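You operate a simulated robot arm through the tools that you are given. There is no shell and no other tool.

You run a simulated robot arm. Do the job below in one go: nothing can be reset, and whatever is moved stays where it is left.

TASK
Switch the bath off, drain it and refill it with 4 strokes of water.
Fine: close the drain before refilling; the lid stays open; leave the dial.

The check looks at the end state, three seconds after you hand in, the way a careful person would. Anything else that was tipped, shoved, dropped, spilled or broken makes it a failure. Lids that push on must go on centred and level and be pressed home; caps that screw on are set level and turned clockwise until they are tight.

THE ROBOT
A 6-joint arm with a two-finger parallel gripper, fixed in place. Base frame: the origin is at the foot of the arm, x ahead of it, y to its left, z up; the work surface is at about z = 866. Readings come in mm, rad, newtons and seconds.
With the tool pointing down near the work surface it reaches from about 260 to 680 mm from the base axis. Its first joint turns from -1.152 to 1.152 rad. Payload 2.9 kg.
The tool frame sits at the grasp point between the pads (the TCP): z along the fingers, y along the line on which they close. The tips reach 30 mm beyond it. The gripper opens to 110 mm. The fingers are 20 mm wide and 10 mm thick; the gripper's body (48 by 112 mm) begins 55 mm behind the TCP.
Orientation is that of the tool frame in the base frame, as a unit quaternion [w, x, y, z]. With the fingers straight down and closing along the base's y, the tool's x points along the base's -x, its y along +y and its z along -z.

THE INTERFACE
- The arm moves only by the tool play_rows. Its argument "moves" is a list of rows, each a list of 2 entries, a list of its own where there are three numbers: the shift along the tool's x, y, z in mm, then the turn, a rotation vector about the tool's x, y, z in rad. In form: [[[x, y, z], [wx, wy, wz]], ...]. A call has 1 to 20 rows; each row shifts and turns the commanded pose from where the row before left it, along the tool's axes as they then stand. "jaw" is the opening, from 0 (shut) to 1 (fully open), set as the call begins (left out, the last holds). Each row takes 0.2 s and may step no farther than 50 mm and 0.15 rad from the row before; otherwise, or with a gripper value out of range, the whole call is refused. Where a pose cannot be reached the arm comes as near as it can. A force on the tool above 40 N (or 10 N above the force at the start of the call, whichever is more), or a blocked arm, ends the call early, and 0.2 s more pass. Each finger travels about 108 mm/s and halts on what it meets, pressing with about 23 N; the grip force reading is that of the motor and also rises with nothing between the fingers. The clock runs only during rows and for 0.2 s after the last one: add rows that do not move to give the fingers time. It gives the time, the measured TCP pose, the force on the tool (base axes), the opening and the grip force at its end, in the units of the frame above (readings bear some noise), with the torque about the TCP (base axes, N m) and any sound that the robot's microphone picked up.
- Cameras (640 x 400 px; columns grow to the right, rows downward): "scene" is fixed at [78.4, 437.2, 1406.1]; the picture's right is [-0.73, -0.69, 0.00], its down [-0.34, 0.36, -0.87] and it looks along [0.60, -0.63, -0.49] (base axes); focal length 317 px, centre (320, 200). "wrist" rides on the gripper at [72, 17, -103] in the tool frame; the picture's right is [-0.23, 0.97, 0.00], its down [-0.76, -0.18, -0.62] and it looks along [-0.61, -0.14, 0.78] (tool axes); focal length 222 px, centre (320, 200). There is no depth. A picture from a camera that has moved, and an enlarged one, comes with that camera's place and axes in the base frame and with its lens. The place of the scene camera against the robot may be out by one fixed shift of up to 18 mm in any direction.
- get_image(camera): a new picture of that camera. No time passes.
- close_up(camera, box): a new picture of the part [left, top, right, bottom] of that camera's present view, enlarged. No time passes.
- finish_job(): hands the job in; it is judged then, once.

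Places have to be worked out from the pictures, the camera data and where the tool is seen. Open the gripper and draw the arm clear of the work before you hand the job in, unless the task says otherwise.

The tools are called after "Call:" as a command line: name --argument value ..., lists and objects as JSON in quotes. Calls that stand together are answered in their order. play_rows: Moves the arm, as the interface text tells. Its arguments: {"type":"object","properties":{"moves":{"type":"array"},"jaw":{"type":"number"}},"required":["moves"]} The other tools are called the same way: get_image (camera) takes a picture; close_up (camera, box) takes an enlarged picture of a part of a camera's view; finish_job () hands the job in.

At the start:

```text
time: 0.0
position: [422.2, -179.2, 1221.1]
tcp_rot: [0.0, 0.001, 1.0, 0.0]
ft_force: [0.0, 0.0, 0.2]
wrist_torque: [-0.01, -0.02, 0.0]
gripper_width: 110.4
grasp_force: 0.1
```

scene: 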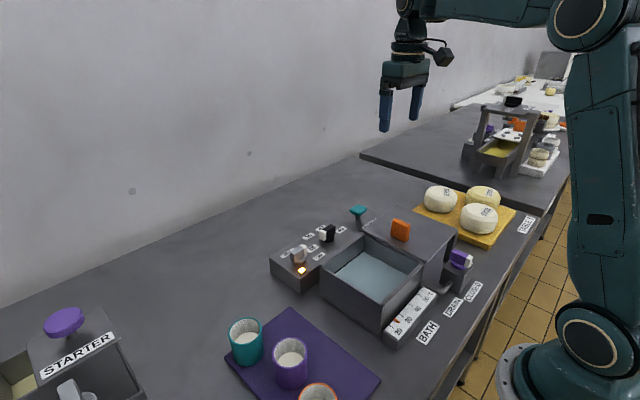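
wrist: 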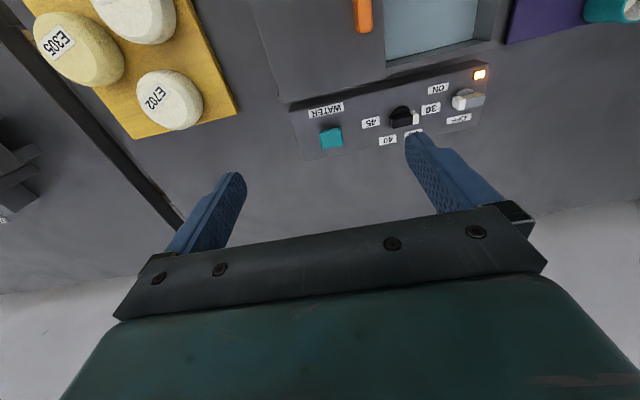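

I'll start by looking closely at the bath, its panel and the drain controls from both cameras.

Call:
close_up --camera "scene" --box '[260, 190, 420, 290]'

Call:
close_up --camera "scene" --box '[360, 220, 520, 350]'

Call:
close_up --camera "wrist" --box '[280, 40, 520, 190]'

Call:
close_up --camera "wrist" --box '[200, 0, 520, 200]'

```text
4.00 times, centred on (340, 240) of scene
camera zoom: at [78.4, 437.2, 1406.1], right [-0.73, -0.69, 0.0], down [-0.34, 0.36, -0.87], along [0.6, -0.63, -0.49], focal length 1269 px, centre (240, 40)
```

zoom: 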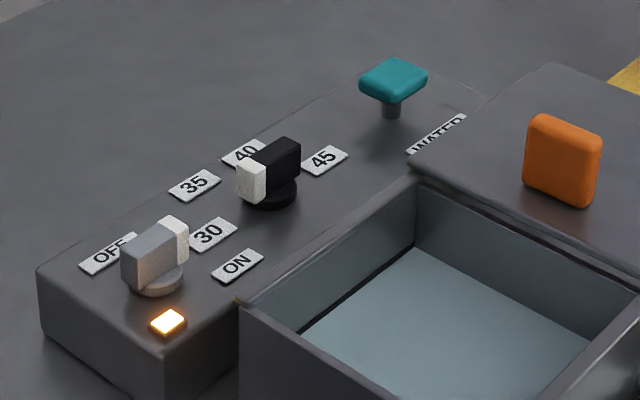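

```text
3.08 times, centred on (440, 285) of scene
camera zoom: at [78.4, 437.2, 1406.1], right [-0.73, -0.69, 0.0], down [-0.34, 0.36, -0.87], along [0.6, -0.63, -0.49], focal length 976 px, centre (-49, -62)
```

zoom: 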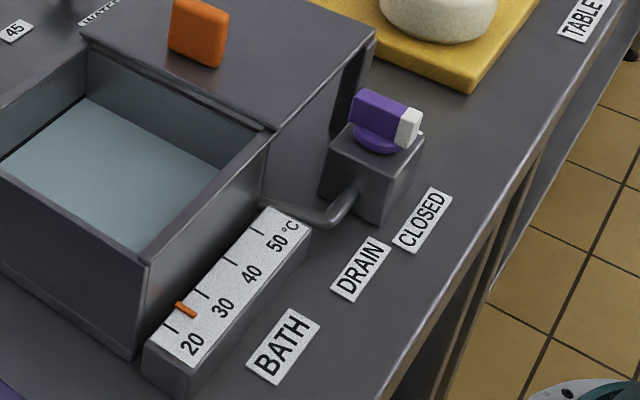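

```text
2.67 times, centred on (400, 115) of wrist
camera zoom: at [349.0, -161.5, 1324.9], right [0.23, 0.97, 0.0], down [0.76, -0.18, 0.62], along [0.61, -0.14, -0.78], focal length 592 px, centre (107, 427)
```

zoom: 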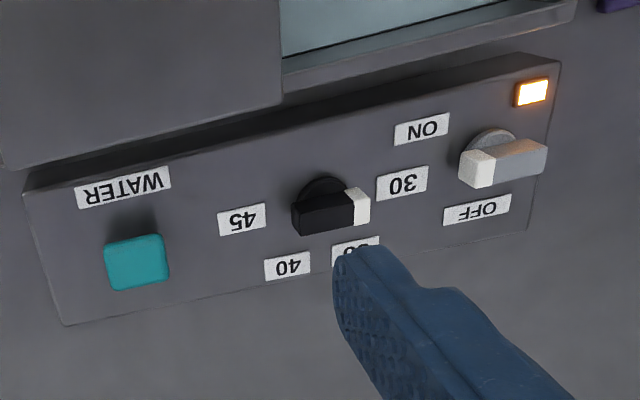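

```text
2.00 times, centred on (360, 100) of wrist
camera zoom: at [349.0, -161.5, 1324.9], right [0.23, 0.97, 0.0], down [0.76, -0.18, 0.62], along [0.61, -0.14, -0.78], focal length 444 px, centre (240, 400)
```

zoom: 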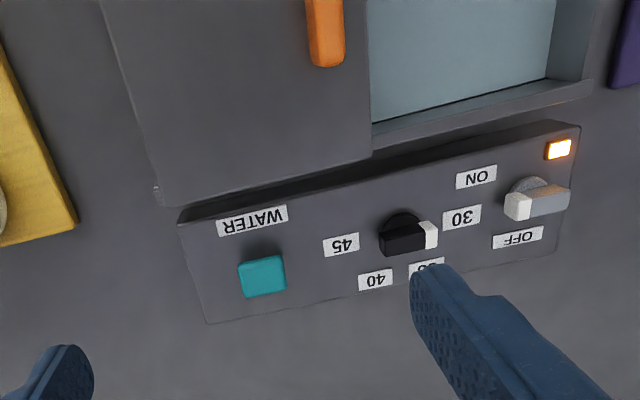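

The switch lamp is lit and the switch, dial and pump sit on the far panel at about x≈515, with the drain valve near x≈237, y≈-183. I'll draw the arm back at height so the wrist camera can see the bath and drain valve and I can triangulate.

Call:
play_rows --moves '[[[40, 0, 0], [0, 0, 0]], [[40, 0, 0], [0, 0, 0]], [[40, 0, 0], [0, 0, 0]], [[0, 0, 0], [0, 0, 0]]]'

```text
time: 1.0
position: [302.5, -179.4, 1221.7]
tcp_rot: [0.0, -0.001, 1.0, 0.0]
ft_force: [0.5, -0.7, 0.1]
wrist_torque: [0.02, 0.0, -0.03]
gripper_width: 110.0
grasp_force: 0.2
```

The arm is now at x≈302, still high above everything. I'll take a wrist picture to see the bath and drain valve.

Call:
get_image --camera "wrist"

Call:
close_up --camera "wrist" --box '[200, 0, 440, 150]'

Call:
close_up --camera "wrist" --box '[240, 100, 480, 250]'

```text
taken
camera wrist: at [228.7, -162.0, 1325.2], right [0.23, 0.97, 0.0], down [0.76, -0.18, 0.62], along [0.61, -0.14, -0.78], focal length 222 px, centre (320, 200)
```

wrist: 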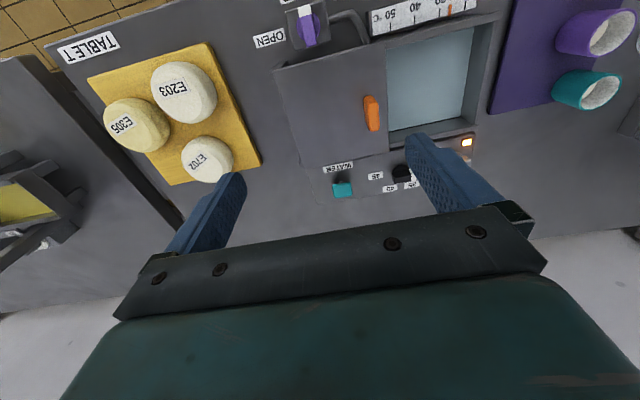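

```text
2.67 times, centred on (320, 75) of wrist
camera zoom: at [228.7, -162.0, 1325.2], right [0.23, 0.97, 0.0], down [0.76, -0.18, 0.62], along [0.61, -0.14, -0.78], focal length 592 px, centre (320, 533)
```

zoom: 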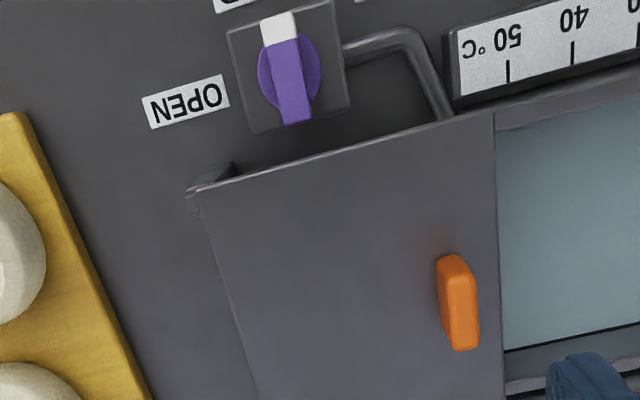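

```text
2.67 times, centred on (360, 175) of wrist
camera zoom: at [228.7, -162.0, 1325.2], right [0.23, 0.97, 0.0], down [0.76, -0.18, 0.62], along [0.61, -0.14, -0.78], focal length 592 px, centre (213, 267)
```

zoom: 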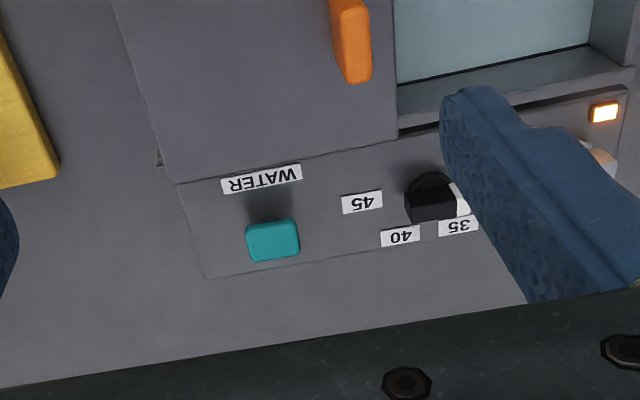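

The valve has OPEN on its -y side and CLOSED on its -x side, and its pointer is now at CLOSED; its axis is near (232,-180). I'll move above the switch at about (507,56), staying high, to see its labels and pointer clearly.

Call:
play_rows --moves '[[[-26.4, 29.25, 15.1], [0, 0, 0]], [[-26.4, 29.25, 15.1], [0, 0, 0]], [[-26.4, 29.25, 15.1], [0, 0, 0]], [[-26.4, 29.25, 15.1], [0, 0, 0]], [[-26.4, 29.25, 15.1], [0, 0, 0]], [[-26.4, 29.25, 15.1], [0, 0, 0]], [[-26.4, 29.25, 15.1], [0, 0, 0]], [[-26.4, 29.25, 15.1], [0, 0, 0]], [[0, 0, 0], [0, 0, 0]], [[0, 0, 0], [0, 0, 0]]]'

Call:
get_image --camera "wrist"

Call:
close_up --camera "wrist" --box '[240, 40, 400, 140]'

```text
time: 3.2
position: [513.4, 54.4, 1101.6]
tcp_rot: [0.0, 0.0, 1.0, 0.0]
ft_force: [0.7, -0.5, 0.6]
wrist_torque: [0.01, -0.01, 0.01]
gripper_width: 110.0
grasp_force: 0.0
```

```text
taken
camera wrist: at [440.2, 72.9, 1205.8], right [0.23, 0.97, 0.0], down [0.76, -0.18, 0.62], along [0.61, -0.14, -0.78], focal length 222 px, centre (320, 200)
```

wrist: 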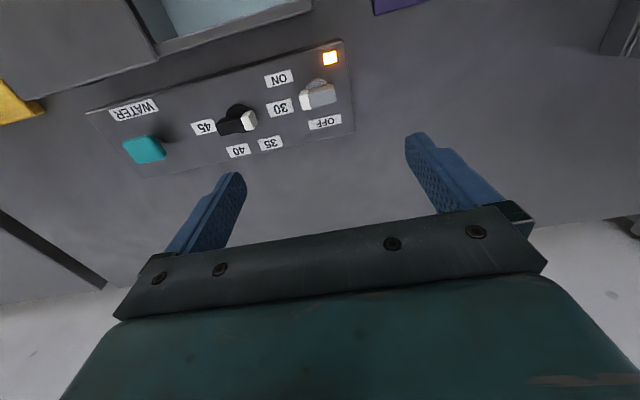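

```text
4.00 times, centred on (320, 90) of wrist
camera zoom: at [440.2, 72.9, 1205.8], right [0.23, 0.97, 0.0], down [0.76, -0.18, 0.62], along [0.61, -0.14, -0.78], focal length 888 px, centre (320, 640)
```

zoom: 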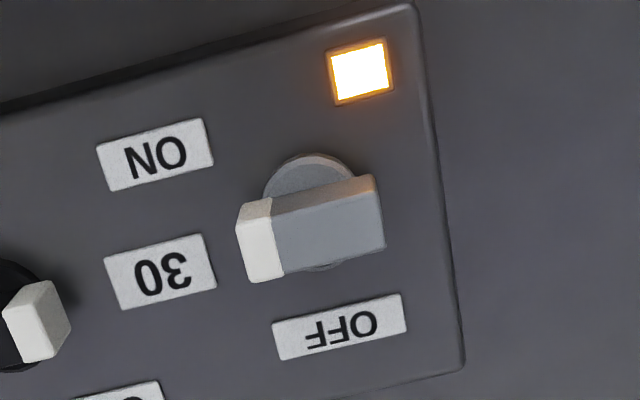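

The switch bar is centred near (506,55.6) with its top at about z=936, its pointer along -y (ON), and OFF lies on its +x side, so it needs a quarter turn counter-clockwise seen from above. I'll turn the gripper -90° over it so the fingers straddle the bar along x.

Call:
play_rows --moves '[[[7.4, 1.2, 0], [0, 0, 0]], [[0, 0, 0], [0, 0, 0.1428]], [[0, 0, 0], [0, 0, 0.1428]], [[0, 0, 0], [0, 0, 0.1428]], [[0, 0, 0], [0, 0, 0.1428]], [[0, 0, 0], [0, 0, 0.1428]], [[0, 0, 0], [0, 0, 0.1428]], [[0, 0, 0], [0, 0, 0.1428]], [[0, 0, 0], [0, 0, 0.1428]], [[0, 0, 0], [0, 0, 0.1428]], [[0, 0, 0], [0, 0, 0.1428]], [[0, 0, 0], [0, 0, 0.1428]], [[0, 0, 40], [0, 0, 0]], [[0, 0, 30], [0, 0, 0]], [[0, 0, 0], [0, 0, 0]]]' --jaw 0.55

Call:
get_image --camera "wrist"

Call:
get_image --camera "scene"

```text
time: 6.4
position: [506.6, 55.2, 1029.8]
tcp_rot: [0.0, 0.706, 0.708, 0.0]
ft_force: [0.3, -0.7, 0.0]
wrist_torque: [-0.04, 0.01, 0.02]
gripper_width: 60.4
grasp_force: 0.1
```

```text
taken
camera wrist: at [522.5, 129.2, 1133.7], right [0.97, -0.23, 0.0], down [-0.18, -0.76, 0.62], along [-0.14, -0.61, -0.78], focal length 222 px, centre (320, 200)
```

wrist: 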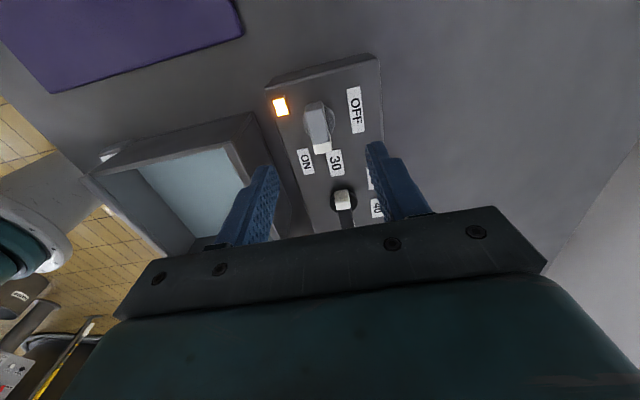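

```text
taken
```

scene: 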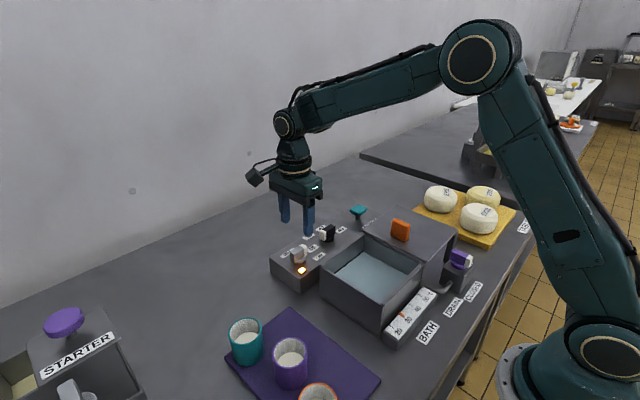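

The fingers are now across x above the switch. I'll zoom in on the wrist view to pin down the bar centre and the bath's far wall clearance.

Call:
close_up --camera "wrist" --box '[240, 50, 400, 150]'

Call:
close_up --camera "scene" --box '[260, 180, 420, 300]'

```text
4.00 times, centred on (320, 100) of wrist
camera zoom: at [522.5, 129.2, 1133.7], right [0.97, -0.23, 0.0], down [-0.18, -0.76, 0.62], along [-0.14, -0.61, -0.78], focal length 888 px, centre (320, 600)
```

zoom: 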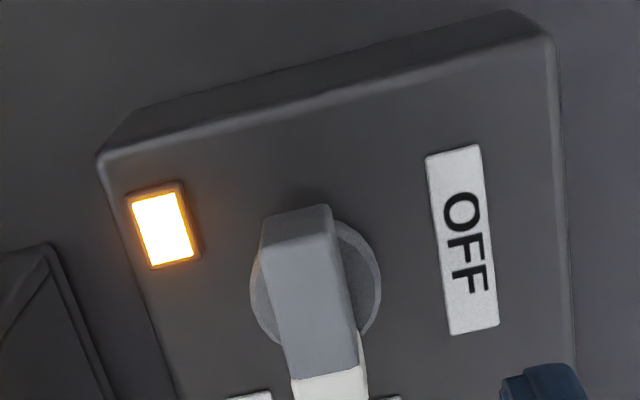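

```text
3.33 times, centred on (340, 240) of scene
camera zoom: at [78.4, 437.2, 1406.1], right [-0.73, -0.69, 0.0], down [-0.34, 0.36, -0.87], along [0.6, -0.63, -0.49], focal length 1058 px, centre (253, 67)
```

zoom: 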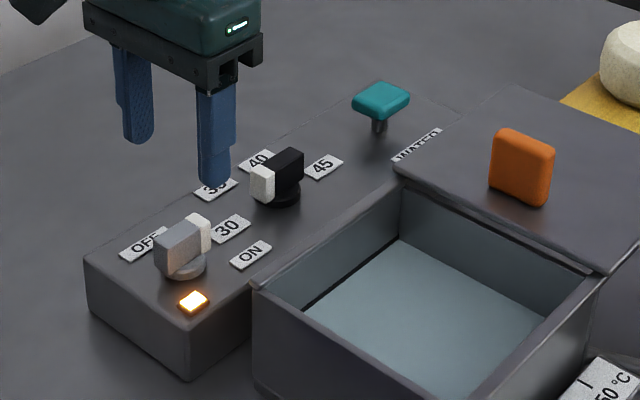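

Refined estimate: bar centre about (504.5,55.5), about 16 mm wide, top near z≈944, with the knob's disc top near 918. I'll narrow the jaw to 40 mm to stay off the bath's rim and descend to TCP z≈953 without closing yet.

Call:
play_rows --moves '[[[0.4, -2.1, 0], [0, 0, 0]], [[0, 0, 0], [0, 0, 0]], [[0, 0, 30], [0, 0, 0]], [[0, 0, 26], [0, 0, 0]], [[0, 0, 12], [0, 0, 0]], [[0, 0, 8], [0, 0, 0]], [[0, 0, 0], [0, 0, 0]]]' --jaw 0.36

Call:
get_image --camera "wrist"

Call:
close_up --camera "scene" --box '[240, 180, 400, 300]'

Call:
close_up --camera "wrist" --box '[220, 50, 420, 250]'

```text
time: 8.0
position: [503.4, 56.2, 954.8]
tcp_rot: [0.001, 0.707, 0.707, 0.0]
ft_force: [0.1, -0.4, -0.4]
wrist_torque: [0.01, 0.0, -0.03]
gripper_width: 39.6
grasp_force: 0.1
```

```text
taken
camera wrist: at [519.8, 129.2, 1057.8], right [0.97, -0.23, 0.0], down [-0.18, -0.76, 0.62], along [-0.14, -0.61, -0.78], focal length 222 px, centre (320, 200)
```

wrist: 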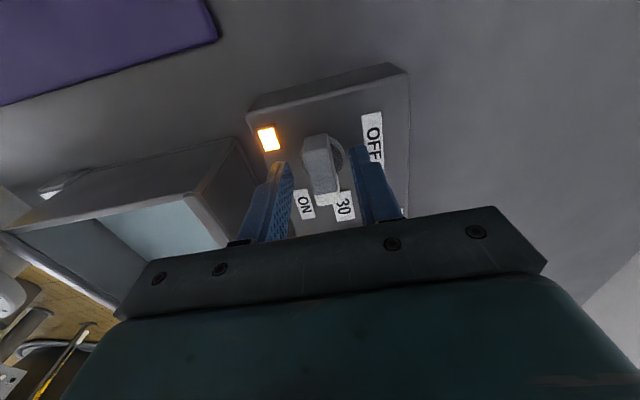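

```text
3.33 times, centred on (320, 240) of scene
camera zoom: at [78.4, 437.2, 1406.1], right [-0.73, -0.69, 0.0], down [-0.34, 0.36, -0.87], along [0.6, -0.63, -0.49], focal length 1058 px, centre (320, 67)
```

zoom: 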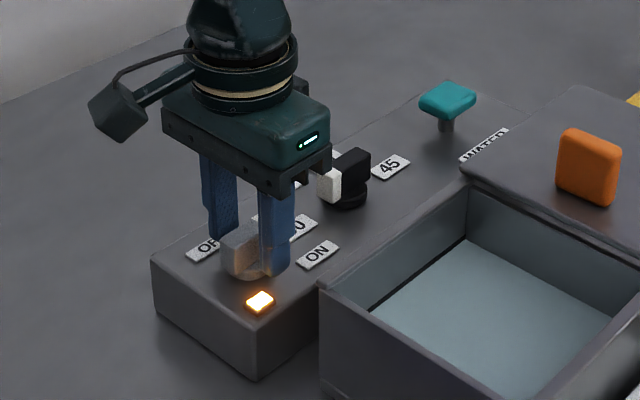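

```text
2.00 times, centred on (320, 150) of wrist
camera zoom: at [519.8, 129.2, 1057.8], right [0.97, -0.23, 0.0], down [-0.18, -0.76, 0.62], along [-0.14, -0.61, -0.78], focal length 444 px, centre (320, 300)
```

zoom: 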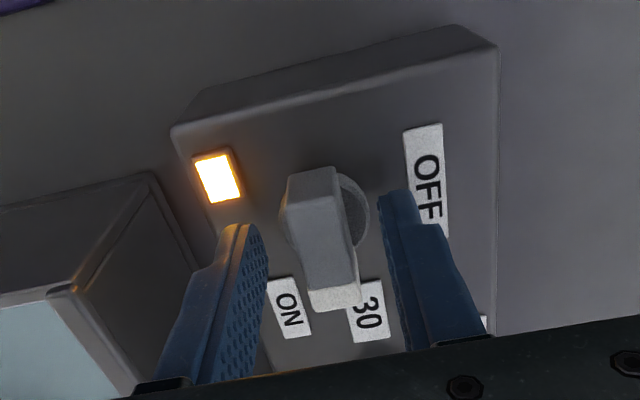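

The fingers straddle the bar nicely, clear of the bath rim and the lamp. I'll close on it.

Call:
play_rows --moves '[[[0, 0, 0], [0, 0, 0]], [[0, 0, 0], [0, 0, 0]], [[0, 0, 0], [0, 0, 0]]]' --jaw 0.0

Call:
close_up --camera "wrist" --box '[220, 50, 420, 250]'

```text
time: 8.8
position: [504.9, 55.4, 955.2]
tcp_rot: [0.0, 0.707, 0.707, 0.001]
ft_force: [16.5, 1.2, -6.8]
wrist_torque: [-0.01, -0.13, 0.02]
gripper_width: 15.9
grasp_force: 45.2
```

```text
2.00 times, centred on (320, 150) of wrist
camera zoom: at [520.8, 129.2, 1058.1], right [0.97, -0.23, 0.0], down [-0.18, -0.76, 0.62], along [-0.14, -0.61, -0.78], focal length 444 px, centre (320, 300)
```

zoom: 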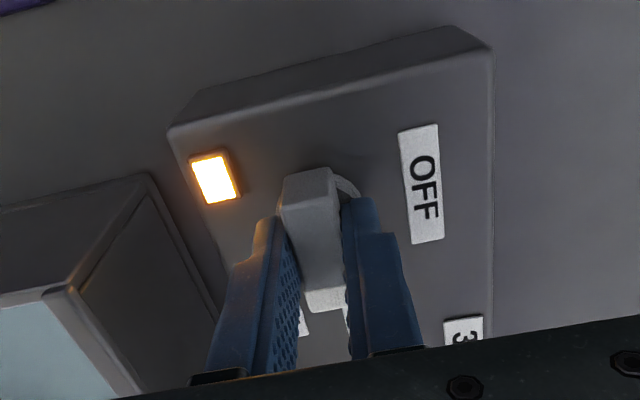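

The grip holds the 15.9 mm bar, with 16 N of side load along +x, so the bar's centre is a little further in +x. I'll nudge the arm +x by 1.5 mm and look at the forces.

Call:
play_rows --moves '[[[0, 1.5, 0], [0, 0, 0]], [[0, 0, 0], [0, 0, 0]]]'

```text
time: 9.4
position: [505.1, 54.9, 955.0]
tcp_rot: [-0.001, 0.707, 0.707, 0.0]
ft_force: [7.9, -2.4, -4.2]
wrist_torque: [0.9, -0.3, 0.0]
gripper_width: 15.7
grasp_force: 44.9
```

Side load dropped to 8 N; I'll nudge another 1.3 mm and then start the counter-clockwise turn (seen from above) in small steps while watching the forces.

Call:
play_rows --moves '[[[0, 1.3, 0], [0, 0, 0]], [[0, 0, 0], [0, 0, 0]], [[0, 0, 0], [0, 0, -0.1]], [[0, 0, 0], [0, 0, -0.1]], [[0, 0, 0], [0, 0, 0]]]'

```text
time: 10.6
position: [504.3, 55.8, 953.0]
tcp_rot: [-0.001, 0.633, 0.774, -0.001]
ft_force: [-13.5, -1.1, 2.3]
wrist_torque: [-1.32, -0.27, 0.0]
gripper_width: 16.0
grasp_force: 44.9
```

The tool has turned 11° with practically no resisting torque. I'll check the picture to confirm the knob is turning with it.

Call:
close_up --camera "wrist" --box '[220, 50, 420, 250]'

Call:
close_up --camera "scene" --box '[240, 180, 400, 300]'

```text
2.00 times, centred on (320, 150) of wrist
camera zoom: at [506.6, 131.3, 1058.0], right [1.0, -0.03, 0.0], down [-0.02, -0.78, 0.62], along [-0.02, -0.62, -0.78], focal length 444 px, centre (320, 300)
```

zoom: 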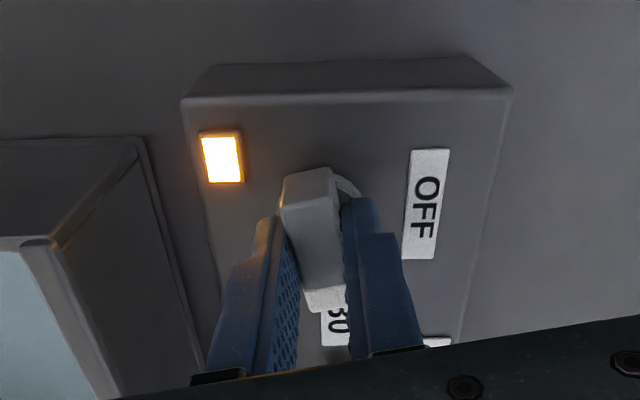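

```text
3.33 times, centred on (320, 240) of scene
camera zoom: at [77.9, 437.2, 1406.1], right [-0.73, -0.69, 0.0], down [-0.34, 0.36, -0.87], along [0.6, -0.63, -0.49], focal length 1058 px, centre (320, 67)
```

zoom: 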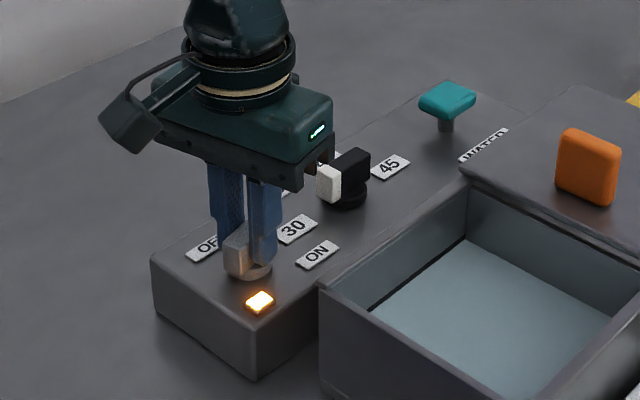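

The knob follows the gripper. I'll ease the side load off by 1.2 mm and continue the turn.

Call:
play_rows --moves '[[[0, -1.2, 0], [0, 0, 0]], [[0, 0, 0], [0, 0, -0.1371]], [[0, 0, 0], [0, 0, -0.1371]], [[0, 0, 0], [0, 0, -0.1371]], [[0, 0, 0], [0, 0, -0.1371]], [[0, 0, 0], [0, 0, -0.1371]], [[0, 0, 0], [0, 0, 0]]]'

```text
time: 12.2
position: [504.4, 55.7, 954.0]
tcp_rot: [-0.001, 0.335, 0.942, 0.0]
ft_force: [-14.5, -1.6, 4.5]
wrist_torque: [0.31, 0.49, 0.01]
gripper_width: 15.6
grasp_force: 44.3
```

Turned to about -39° with no trouble; I'll relieve about 1.5 mm of -x load and complete the rest of the quarter turn.

Call:
play_rows --moves '[[[1.16, -0.95, 0], [0, 0, 0]], [[0, 0, 0], [0, 0, -0.1371]], [[0, 0, 0], [0, 0, -0.1371]], [[0, 0, 0], [0, 0, -0.1371]], [[0, 0, 0], [0, 0, -0.1371]], [[0, 0, 0], [0, 0, -0.1371]], [[0, 0, 0], [0, 0, 0]]]'

Call:
get_image --camera "wrist"

Call:
close_up --camera "scene" --box '[240, 180, 400, 300]'

```text
time: 13.8
position: [503.3, 54.9, 954.5]
tcp_rot: [0.001, 0.0, 1.0, 0.0]
ft_force: [-1.6, -8.2, -6.1]
wrist_torque: [-0.17, -0.94, -0.1]
gripper_width: 15.9
grasp_force: 44.7
```

```text
taken
camera wrist: at [430.8, 72.7, 1058.0], right [0.23, 0.97, 0.0], down [0.76, -0.18, 0.62], along [0.61, -0.14, -0.78], focal length 222 px, centre (320, 200)
```

wrist: 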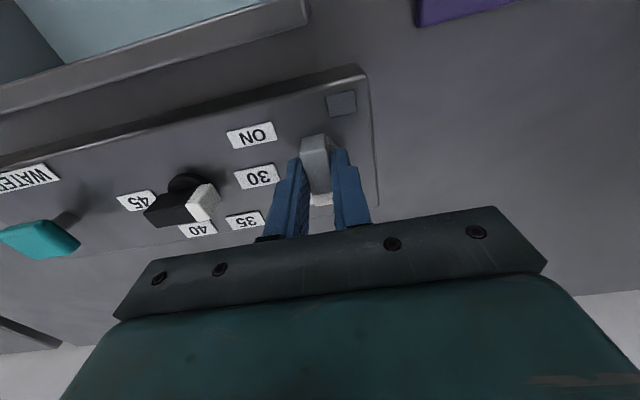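

```text
3.33 times, centred on (320, 240) of scene
camera zoom: at [78.4, 437.0, 1406.1], right [-0.73, -0.69, 0.0], down [-0.34, 0.36, -0.87], along [0.6, -0.63, -0.49], focal length 1058 px, centre (320, 67)
```

zoom: 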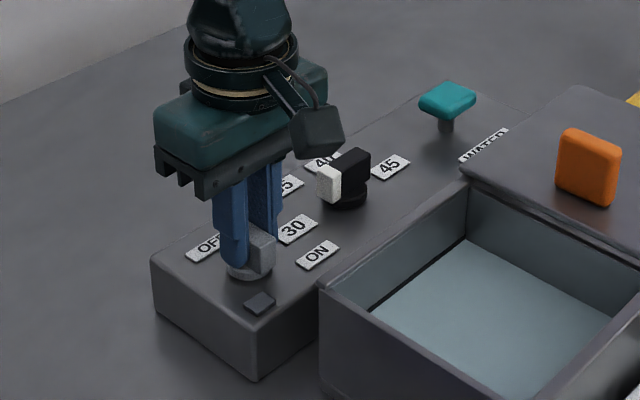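

The lamp is off and the pointer is at OFF. I'll open the jaw to 40 mm and rise straight up.

Call:
play_rows --moves '[[[0, 0, 0], [0, 0, 0]], [[0, 0, 0], [0, 0, 0]], [[0, 0, -20], [0, 0, 0]], [[0, 0, -40], [0, 0, 0]], [[0, 0, -45], [0, 0, 0]], [[0, 0, -45], [0, 0, 0]], [[0, 0, 0], [0, 0, 0]]]' --jaw 0.36

Call:
get_image --camera "wrist"

Call:
close_up --camera "scene" --box '[240, 180, 400, 300]'

```text
time: 15.4
position: [503.8, 57.7, 1101.9]
tcp_rot: [0.0, 0.0, 1.0, 0.0]
ft_force: [0.3, 0.6, 0.6]
wrist_torque: [0.04, -0.02, -0.02]
gripper_width: 39.7
grasp_force: 0.2
```

```text
taken
camera wrist: at [430.7, 74.2, 1206.8], right [0.23, 0.97, 0.0], down [0.76, -0.18, 0.62], along [0.61, -0.14, -0.78], focal length 222 px, centre (320, 200)
```

wrist: 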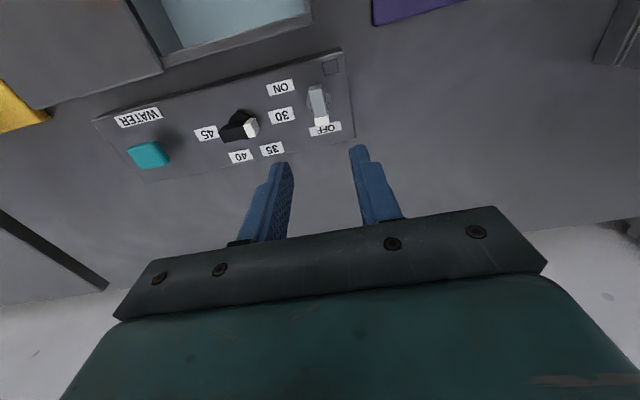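

```text
3.33 times, centred on (320, 240) of scene
camera zoom: at [78.3, 437.2, 1406.1], right [-0.73, -0.69, 0.0], down [-0.34, 0.36, -0.87], along [0.6, -0.63, -0.49], focal length 1058 px, centre (320, 67)
```

zoom: 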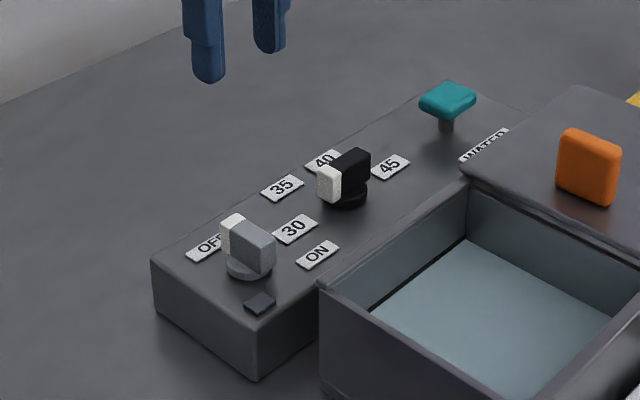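

The bath is off with the dial untouched. Now I'll travel high to near the drain valve (about (290,-190,1150)) and look at it from above.

Call:
play_rows --moves '[[[0, 0, -40], [0, 0, 0]], [[26.75, -31, -1], [0, 0, 0]], [[26.75, -31, -1], [0, 0, 0]], [[26.75, -31, -1], [0, 0, 0]], [[26.75, -31, -1], [0, 0, 0]], [[26.75, -31, -1], [0, 0, 0]], [[26.75, -31, -1], [0, 0, 0]], [[26.75, -31, -1], [0, 0, 0]], [[26.75, -31, -1], [0, 0, 0]], [[0, 0, 0], [0, 0, 0]], [[0, 0, 0], [0, 0, 0]]]'

Call:
get_image --camera "wrist"

Call:
close_up --camera "wrist" --box '[240, 0, 440, 125]'

```text
time: 17.8
position: [290.4, -193.8, 1152.5]
tcp_rot: [0.0, -0.001, 1.0, 0.0]
ft_force: [0.5, 0.7, -0.4]
wrist_torque: [-0.02, -0.01, -0.02]
gripper_width: 39.4
grasp_force: 0.1
```

```text
taken
camera wrist: at [218.4, -175.0, 1255.9], right [0.23, 0.97, 0.0], down [0.76, -0.18, 0.62], along [0.61, -0.14, -0.78], focal length 222 px, centre (320, 200)
```

wrist: 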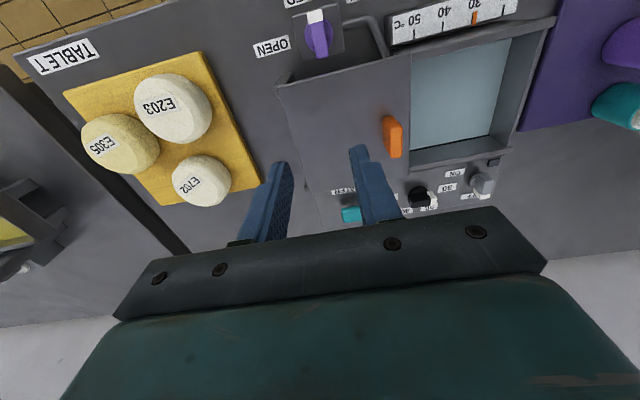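

```text
3.20 times, centred on (340, 62) of wrist
camera zoom: at [218.4, -175.0, 1255.9], right [0.23, 0.97, 0.0], down [0.76, -0.18, 0.62], along [0.61, -0.14, -0.78], focal length 711 px, centre (256, 640)
```

zoom: 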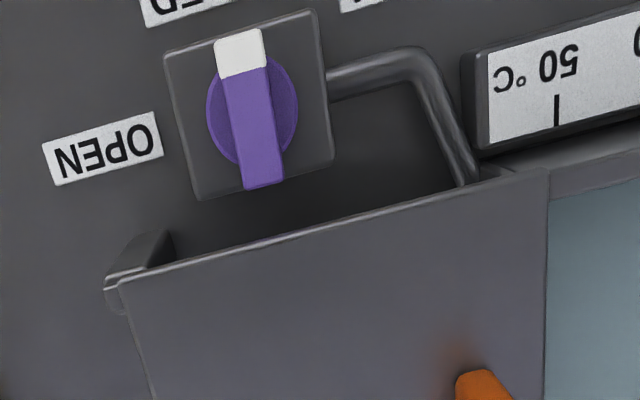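

Lid's near edge is at about x≈267, z≈963, so the gripper body will clear it. I'll drop to z≈1062 for a closer view of the valve to fix its height.

Call:
play_rows --moves '[[[15, 12, 30], [0, 0, 0]], [[15, 0, 30], [0, 0, 0]], [[0, 0, 30], [0, 0, 0]], [[0, 0, 0], [0, 0, 0]]]'

Call:
get_image --camera "wrist"

Call:
close_up --camera "wrist" --box '[220, 0, 420, 125]'

Call:
close_up --camera "scene" --box '[400, 180, 520, 300]'

```text
time: 18.8
position: [261.2, -180.5, 1062.8]
tcp_rot: [0.0, -0.001, 1.0, 0.0]
ft_force: [0.6, 0.7, 0.4]
wrist_torque: [-0.01, -0.02, 0.01]
gripper_width: 39.6
grasp_force: 0.2
```

```text
taken
camera wrist: at [187.2, -162.4, 1166.8], right [0.23, 0.97, 0.0], down [0.76, -0.18, 0.62], along [0.61, -0.14, -0.78], focal length 222 px, centre (320, 200)
```

wrist: 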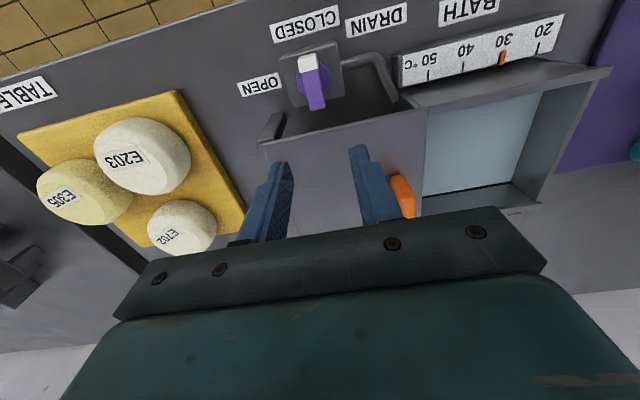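

```text
3.20 times, centred on (320, 62) of wrist
camera zoom: at [187.2, -162.4, 1166.8], right [0.23, 0.97, 0.0], down [0.76, -0.18, 0.62], along [0.61, -0.14, -0.78], focal length 711 px, centre (320, 640)
```

zoom: 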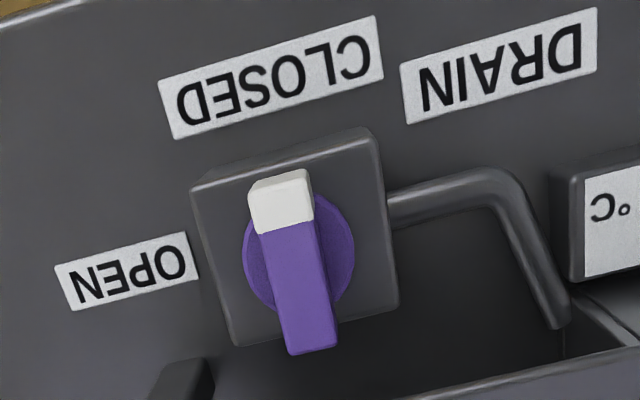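

```text
3.33 times, centred on (460, 240) of scene
camera zoom: at [78.4, 437.2, 1406.1], right [-0.73, -0.69, 0.0], down [-0.34, 0.36, -0.87], along [0.6, -0.63, -0.49], focal length 1058 px, centre (-147, 67)
```

zoom: 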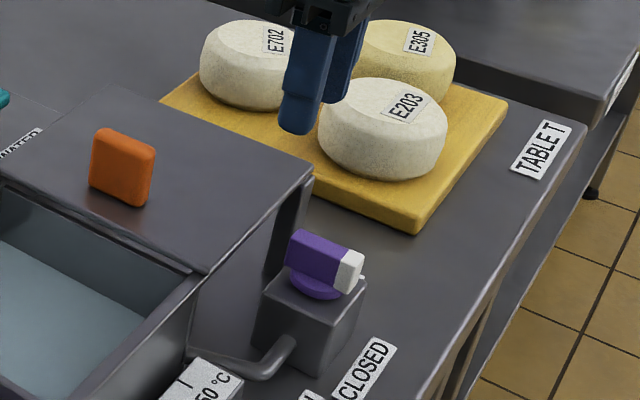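

The valve bar is centred at about (230,-179.5), running along x, top at z≈938. I'll move over it and descend with the 40 mm jaw straddling it along y, stopping at z≈950.

Call:
play_rows --moves '[[[31, 1, 0], [0, 0, 0]], [[0, 0, 0], [0, 0, 0]], [[0, 0, 40], [0, 0, 0]], [[0, 0, 35], [0, 0, 0]], [[0, 0, 15], [0, 0, 0]], [[0, 0, 0], [0, 0, 0]]]'

Call:
get_image --camera "wrist"

Call:
close_up --camera "scene" --box '[400, 180, 520, 300]'

```text
time: 20.2
position: [229.3, -180.2, 971.5]
tcp_rot: [0.0, -0.001, 1.0, 0.0]
ft_force: [0.3, 0.4, 0.2]
wrist_torque: [0.02, 0.03, 0.0]
gripper_width: 39.7
grasp_force: 0.0
```

```text
taken
camera wrist: at [154.9, -162.5, 1076.0], right [0.23, 0.97, 0.0], down [0.76, -0.18, 0.62], along [0.61, -0.14, -0.78], focal length 222 px, centre (320, 200)
```

wrist: 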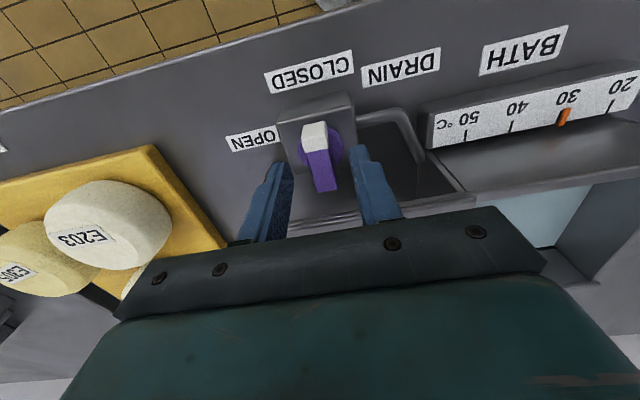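

```text
3.33 times, centred on (460, 240) of scene
camera zoom: at [78.4, 437.2, 1406.1], right [-0.73, -0.69, 0.0], down [-0.34, 0.36, -0.87], along [0.6, -0.63, -0.49], focal length 1058 px, centre (-147, 67)
```

zoom: 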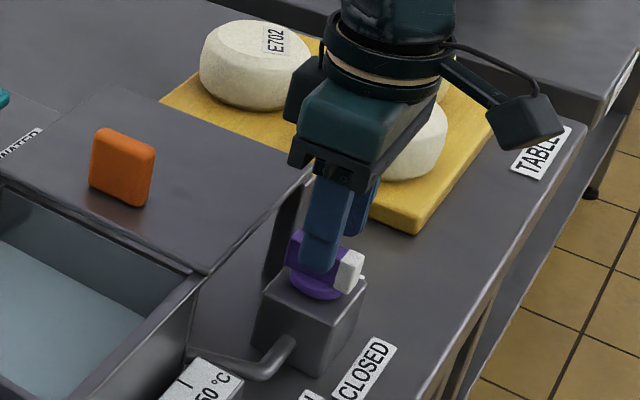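

The fingers are aligned either side of the bar. I'll descend the last 21 mm, watching the force.

Call:
play_rows --moves '[[[0, 0, 12], [0, 0, 0]], [[0, 0, 9], [0, 0, 0]], [[0, 0, 0], [0, 0, 0]]]'

Call:
close_up --camera "wrist" --box '[220, 80, 420, 240]'

Call:
close_up --camera "scene" --box '[400, 180, 520, 300]'

```text
time: 21.0
position: [228.8, -179.5, 950.3]
tcp_rot: [0.001, -0.001, 1.0, 0.0]
ft_force: [-0.5, 0.0, 0.1]
wrist_torque: [-0.02, 0.01, -0.01]
gripper_width: 39.7
grasp_force: 0.1
```

```text
2.50 times, centred on (320, 160) of wrist
camera zoom: at [155.9, -162.3, 1055.0], right [0.23, 0.97, 0.0], down [0.76, -0.18, 0.62], along [0.61, -0.14, -0.78], focal length 555 px, centre (320, 300)
```

zoom: 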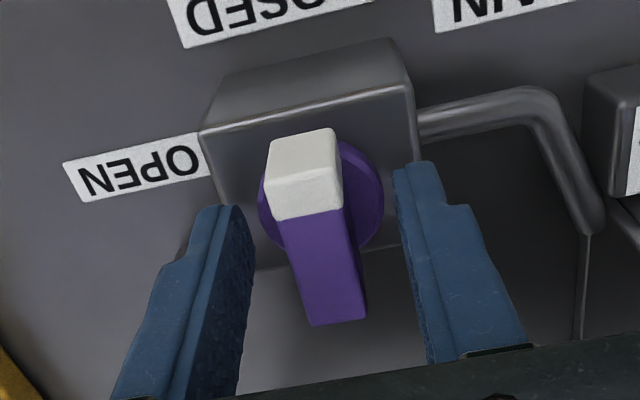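

```text
3.33 times, centred on (460, 240) of scene
camera zoom: at [78.4, 437.2, 1406.1], right [-0.73, -0.69, 0.0], down [-0.34, 0.36, -0.87], along [0.6, -0.63, -0.49], focal length 1058 px, centre (-147, 67)
```

zoom: 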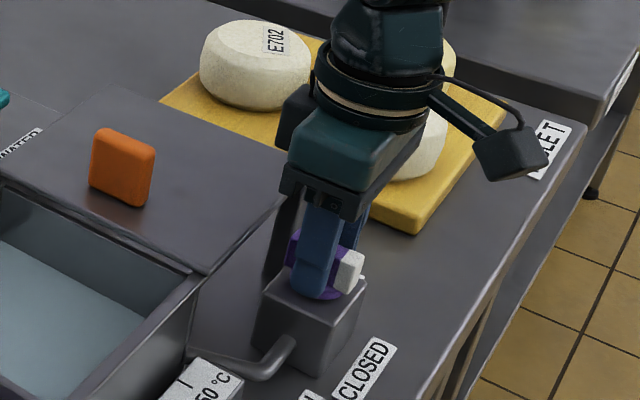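

Fingers flank the bar with clearance on both sides. I'll close the jaw on it.

Call:
play_rows --moves '[[[0, 0, 0], [0, 0, 0]], [[0, 0, 0], [0, 0, 0]], [[0, 0, 0], [0, 0, 0]]]' --jaw 0.0

Call:
close_up --camera "wrist" --box '[220, 80, 420, 240]'

```text
time: 21.8
position: [228.6, -180.7, 950.3]
tcp_rot: [-0.001, 0.0, 1.0, 0.001]
ft_force: [0.0, -1.0, -3.9]
wrist_torque: [-0.06, -0.23, -0.01]
gripper_width: 15.8
grasp_force: 45.0
```

```text
2.50 times, centred on (320, 160) of wrist
camera zoom: at [155.9, -162.3, 1055.0], right [0.23, 0.97, 0.0], down [0.76, -0.18, 0.62], along [0.61, -0.14, -0.78], focal length 555 px, centre (320, 300)
```

zoom: 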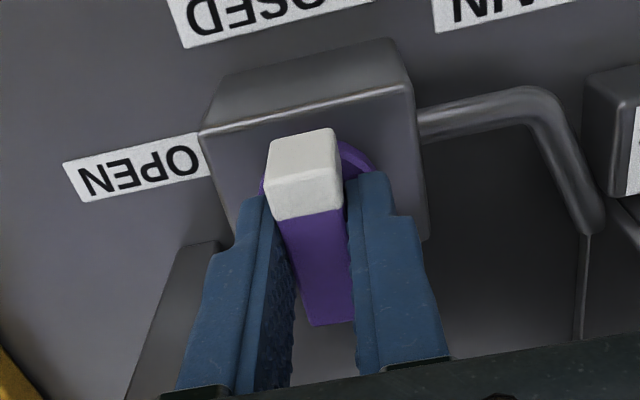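

Gripped at 15.8 mm with almost no side load. I'll start the counter-clockwise turn toward OPEN.

Call:
play_rows --moves '[[[0, 0, 0], [0, 0, -0.1428]], [[0, 0, 0], [0, 0, -0.1428]], [[0, 0, 0], [0, 0, -0.1428]], [[0, 0, 0], [0, 0, -0.1428]], [[0, 0, 0], [0, 0, 0]]]'

```text
time: 23.0
position: [229.9, -180.1, 951.8]
tcp_rot: [0.0, -0.283, 0.959, -0.001]
ft_force: [3.2, -5.3, -4.7]
wrist_torque: [-0.27, 0.25, 0.01]
gripper_width: 15.9
grasp_force: 45.0
```

Turned about 33° with low forces; I'll continue to the full quarter turn.

Call:
play_rows --moves '[[[0, 0, 0], [0, 0, -0.1428]], [[0, 0, 0], [0, 0, -0.1428]], [[0, 0, 0], [0, 0, -0.1428]], [[0, 0, 0], [0, 0, -0.1428]], [[0, 0, 0], [0, 0, -0.1428]], [[0, 0, 0], [0, 0, -0.1428]], [[0, 0, 0], [0, 0, -0.1428]], [[0, 0, 0], [0, 0, 0]]]'

Call:
get_image --camera "wrist"

Call:
close_up --camera "scene" --box '[320, 180, 500, 340]'

```text
time: 24.8
position: [229.6, -180.5, 952.3]
tcp_rot: [0.0, 0.708, -0.706, 0.002]
ft_force: [16.0, -20.2, -20.2]
wrist_torque: [0.52, 0.11, -0.18]
gripper_width: 15.8
grasp_force: 45.2
```

```text
taken
camera wrist: at [212.2, -252.2, 1055.2], right [-0.97, 0.22, 0.0], down [0.17, 0.76, 0.62], along [0.14, 0.61, -0.78], focal length 222 px, centre (320, 200)
```

wrist: 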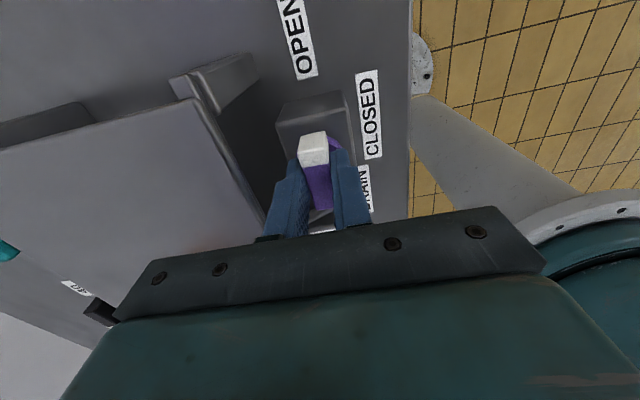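

```text
2.50 times, centred on (410, 260) of scene
camera zoom: at [78.9, 436.5, 1406.2], right [-0.73, -0.69, 0.0], down [-0.34, 0.36, -0.87], along [0.6, -0.63, -0.49], focal length 793 px, centre (95, 50)
```

zoom: 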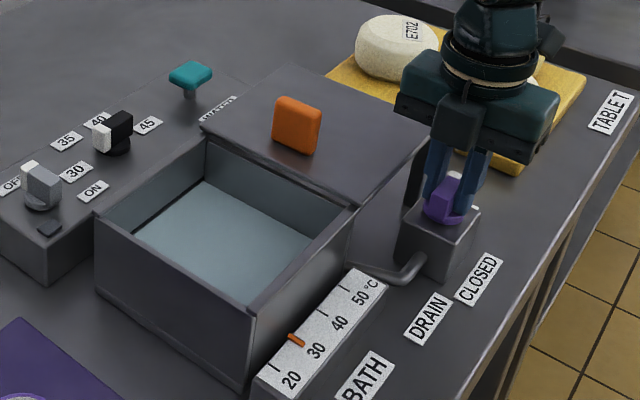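

The pointer now faces OPEN and the water has begun to drop. I'll loosen the jaw slightly in place to take the load off and wait while it drains.

Call:
play_rows --moves '[[[0, 0, 0], [0, 0, 0]], [[0, 0, 0], [0, 0, 0]], [[0, 0, 0], [0, 0, 0]], [[0, 0, 0], [0, 0, 0]], [[0, 0, 0], [0, 0, 0]], [[0, 0, 0], [0, 0, 0]], [[0, 0, 0], [0, 0, 0]], [[0, 0, 0], [0, 0, 0]], [[0, 0, 0], [0, 0, 0]], [[0, 0, 0], [0, 0, 0]]]' --jaw 0.25

Call:
close_up --camera "scene" --box '[320, 180, 500, 340]'

Call:
close_up --camera "wrist" --box '[220, 80, 420, 240]'

```text
time: 27.0
position: [228.7, -178.4, 951.4]
tcp_rot: [0.0, 0.708, -0.706, 0.0]
ft_force: [0.8, 0.7, -0.2]
wrist_torque: [0.01, 0.0, -0.02]
gripper_width: 27.3
grasp_force: 0.2
```

```text
2.50 times, centred on (410, 260) of scene
camera zoom: at [78.4, 437.2, 1406.1], right [-0.73, -0.69, 0.0], down [-0.34, 0.36, -0.87], along [0.6, -0.63, -0.49], focal length 793 px, centre (95, 50)
```

zoom: 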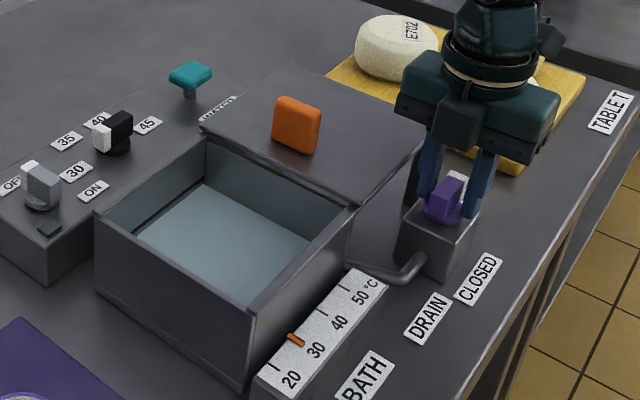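

```text
2.50 times, centred on (320, 160) of wrist
camera zoom: at [211.2, -251.1, 1055.2], right [-0.97, 0.23, 0.0], down [0.18, 0.76, 0.62], along [0.14, 0.61, -0.78], focal length 555 px, centre (320, 300)
```

zoom: 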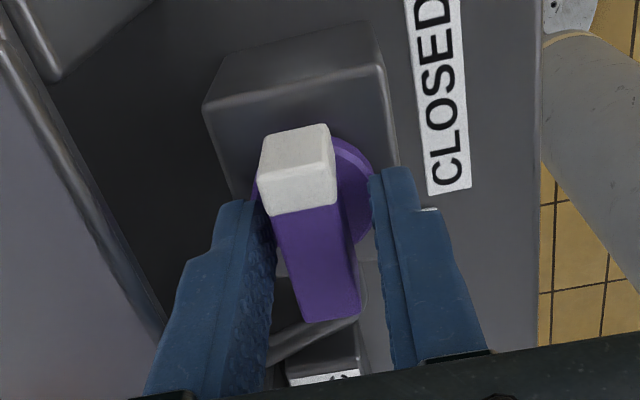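

The level is falling slowly and the valve stays at OPEN. I'll keep waiting.

Call:
play_rows --moves '[[[0, 0, 0], [0, 0, 0]], [[0, 0, 0], [0, 0, 0]], [[0, 0, 0], [0, 0, 0]], [[0, 0, 0], [0, 0, 0]], [[0, 0, 0], [0, 0, 0]], [[0, 0, 0], [0, 0, 0]], [[0, 0, 0], [0, 0, 0]], [[0, 0, 0], [0, 0, 0]], [[0, 0, 0], [0, 0, 0]], [[0, 0, 0], [0, 0, 0]], [[0, 0, 0], [0, 0, 0]], [[0, 0, 0], [0, 0, 0]], [[0, 0, 0], [0, 0, 0]], [[0, 0, 0], [0, 0, 0]], [[0, 0, 0], [0, 0, 0]], [[0, 0, 0], [0, 0, 0]], [[0, 0, 0], [0, 0, 0]], [[0, 0, 0], [0, 0, 0]], [[0, 0, 0], [0, 0, 0]], [[0, 0, 0], [0, 0, 0]]]'

Call:
close_up --camera "scene" --box '[310, 210, 450, 330]'

```text
time: 31.2
position: [228.3, -179.4, 951.4]
tcp_rot: [0.0, 0.708, -0.706, 0.0]
ft_force: [0.2, -0.4, 0.9]
wrist_torque: [-0.01, -0.05, -0.03]
gripper_width: 27.7
grasp_force: 0.1
```

```text
3.33 times, centred on (380, 270) of scene
camera zoom: at [78.4, 437.2, 1406.1], right [-0.73, -0.69, 0.0], down [-0.34, 0.36, -0.87], along [0.6, -0.63, -0.49], focal length 1058 px, centre (120, -33)
```

zoom: 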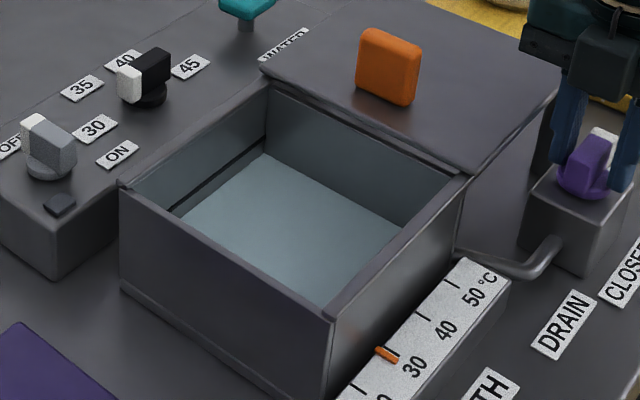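

The water keeps dropping steadily (more wall is exposed). I'll wait another 4 s.

Call:
play_rows --moves '[[[0, 0, 0], [0, 0, 0]], [[0, 0, 0], [0, 0, 0]], [[0, 0, 0], [0, 0, 0]], [[0, 0, 0], [0, 0, 0]], [[0, 0, 0], [0, 0, 0]], [[0, 0, 0], [0, 0, 0]], [[0, 0, 0], [0, 0, 0]], [[0, 0, 0], [0, 0, 0]], [[0, 0, 0], [0, 0, 0]], [[0, 0, 0], [0, 0, 0]], [[0, 0, 0], [0, 0, 0]], [[0, 0, 0], [0, 0, 0]], [[0, 0, 0], [0, 0, 0]], [[0, 0, 0], [0, 0, 0]], [[0, 0, 0], [0, 0, 0]], [[0, 0, 0], [0, 0, 0]], [[0, 0, 0], [0, 0, 0]], [[0, 0, 0], [0, 0, 0]], [[0, 0, 0], [0, 0, 0]], [[0, 0, 0], [0, 0, 0]]]'

Call:
close_up --camera "scene" --box '[310, 210, 450, 330]'

```text
time: 35.4
position: [228.0, -179.4, 951.7]
tcp_rot: [0.0, -0.707, 0.707, 0.0]
ft_force: [-0.1, -0.8, 0.0]
wrist_torque: [-0.03, 0.02, -0.05]
gripper_width: 27.3
grasp_force: 0.1
```

```text
3.33 times, centred on (380, 270) of scene
camera zoom: at [78.4, 437.2, 1406.1], right [-0.73, -0.69, 0.0], down [-0.34, 0.36, -0.87], along [0.6, -0.63, -0.49], focal length 1058 px, centre (120, -33)
```

zoom: 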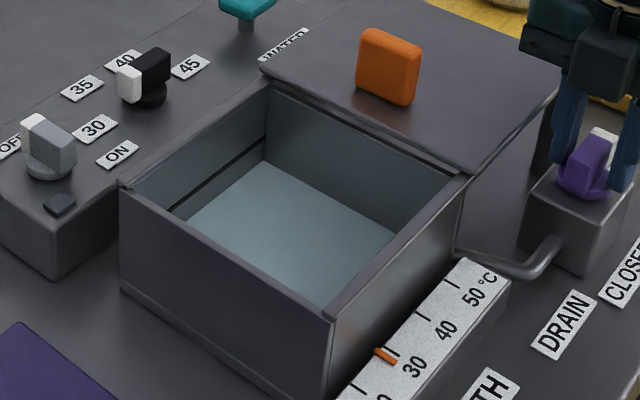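

The black line on the wall is a fixed mark, and the water is sinking below it at a couple of mm per second. I'll keep waiting.

Call:
play_rows --moves '[[[0, 0, 0], [0, 0, 0]], [[0, 0, 0], [0, 0, 0]], [[0, 0, 0], [0, 0, 0]], [[0, 0, 0], [0, 0, 0]], [[0, 0, 0], [0, 0, 0]], [[0, 0, 0], [0, 0, 0]], [[0, 0, 0], [0, 0, 0]], [[0, 0, 0], [0, 0, 0]], [[0, 0, 0], [0, 0, 0]], [[0, 0, 0], [0, 0, 0]], [[0, 0, 0], [0, 0, 0]], [[0, 0, 0], [0, 0, 0]], [[0, 0, 0], [0, 0, 0]], [[0, 0, 0], [0, 0, 0]], [[0, 0, 0], [0, 0, 0]], [[0, 0, 0], [0, 0, 0]], [[0, 0, 0], [0, 0, 0]], [[0, 0, 0], [0, 0, 0]], [[0, 0, 0], [0, 0, 0]], [[0, 0, 0], [0, 0, 0]]]'

Call:
play_rows --moves '[[[0, 0, 0], [0, 0, 0]], [[0, 0, 0], [0, 0, 0]], [[0, 0, 0], [0, 0, 0]], [[0, 0, 0], [0, 0, 0]], [[0, 0, 0], [0, 0, 0]], [[0, 0, 0], [0, 0, 0]], [[0, 0, 0], [0, 0, 0]], [[0, 0, 0], [0, 0, 0]], [[0, 0, 0], [0, 0, 0]], [[0, 0, 0], [0, 0, 0]], [[0, 0, 0], [0, 0, 0]], [[0, 0, 0], [0, 0, 0]], [[0, 0, 0], [0, 0, 0]], [[0, 0, 0], [0, 0, 0]], [[0, 0, 0], [0, 0, 0]], [[0, 0, 0], [0, 0, 0]], [[0, 0, 0], [0, 0, 0]], [[0, 0, 0], [0, 0, 0]], [[0, 0, 0], [0, 0, 0]], [[0, 0, 0], [0, 0, 0]]]'

Call:
close_up --camera "scene" --box '[310, 210, 450, 330]'

```text
time: 39.6
position: [228.7, -179.3, 951.4]
tcp_rot: [-0.001, 0.708, -0.706, 0.001]
ft_force: [-0.3, 0.5, 1.3]
wrist_torque: [-0.02, 0.0, -0.02]
gripper_width: 27.3
grasp_force: 0.0
```

```text
time: 43.8
position: [229.2, -179.4, 952.2]
tcp_rot: [0.0, 0.708, -0.706, 0.0]
ft_force: [0.4, -0.6, -0.5]
wrist_torque: [0.0, -0.01, 0.0]
gripper_width: 27.6
grasp_force: 0.1
```

```text
3.33 times, centred on (380, 270) of scene
camera zoom: at [78.4, 437.2, 1406.1], right [-0.73, -0.69, 0.0], down [-0.34, 0.36, -0.87], along [0.6, -0.63, -0.49], focal length 1058 px, centre (120, -33)
```

zoom: 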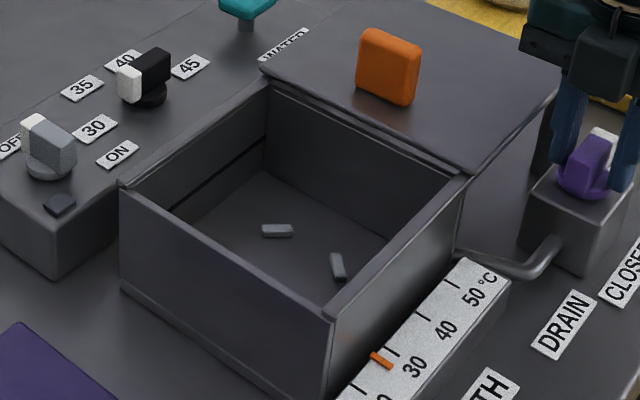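

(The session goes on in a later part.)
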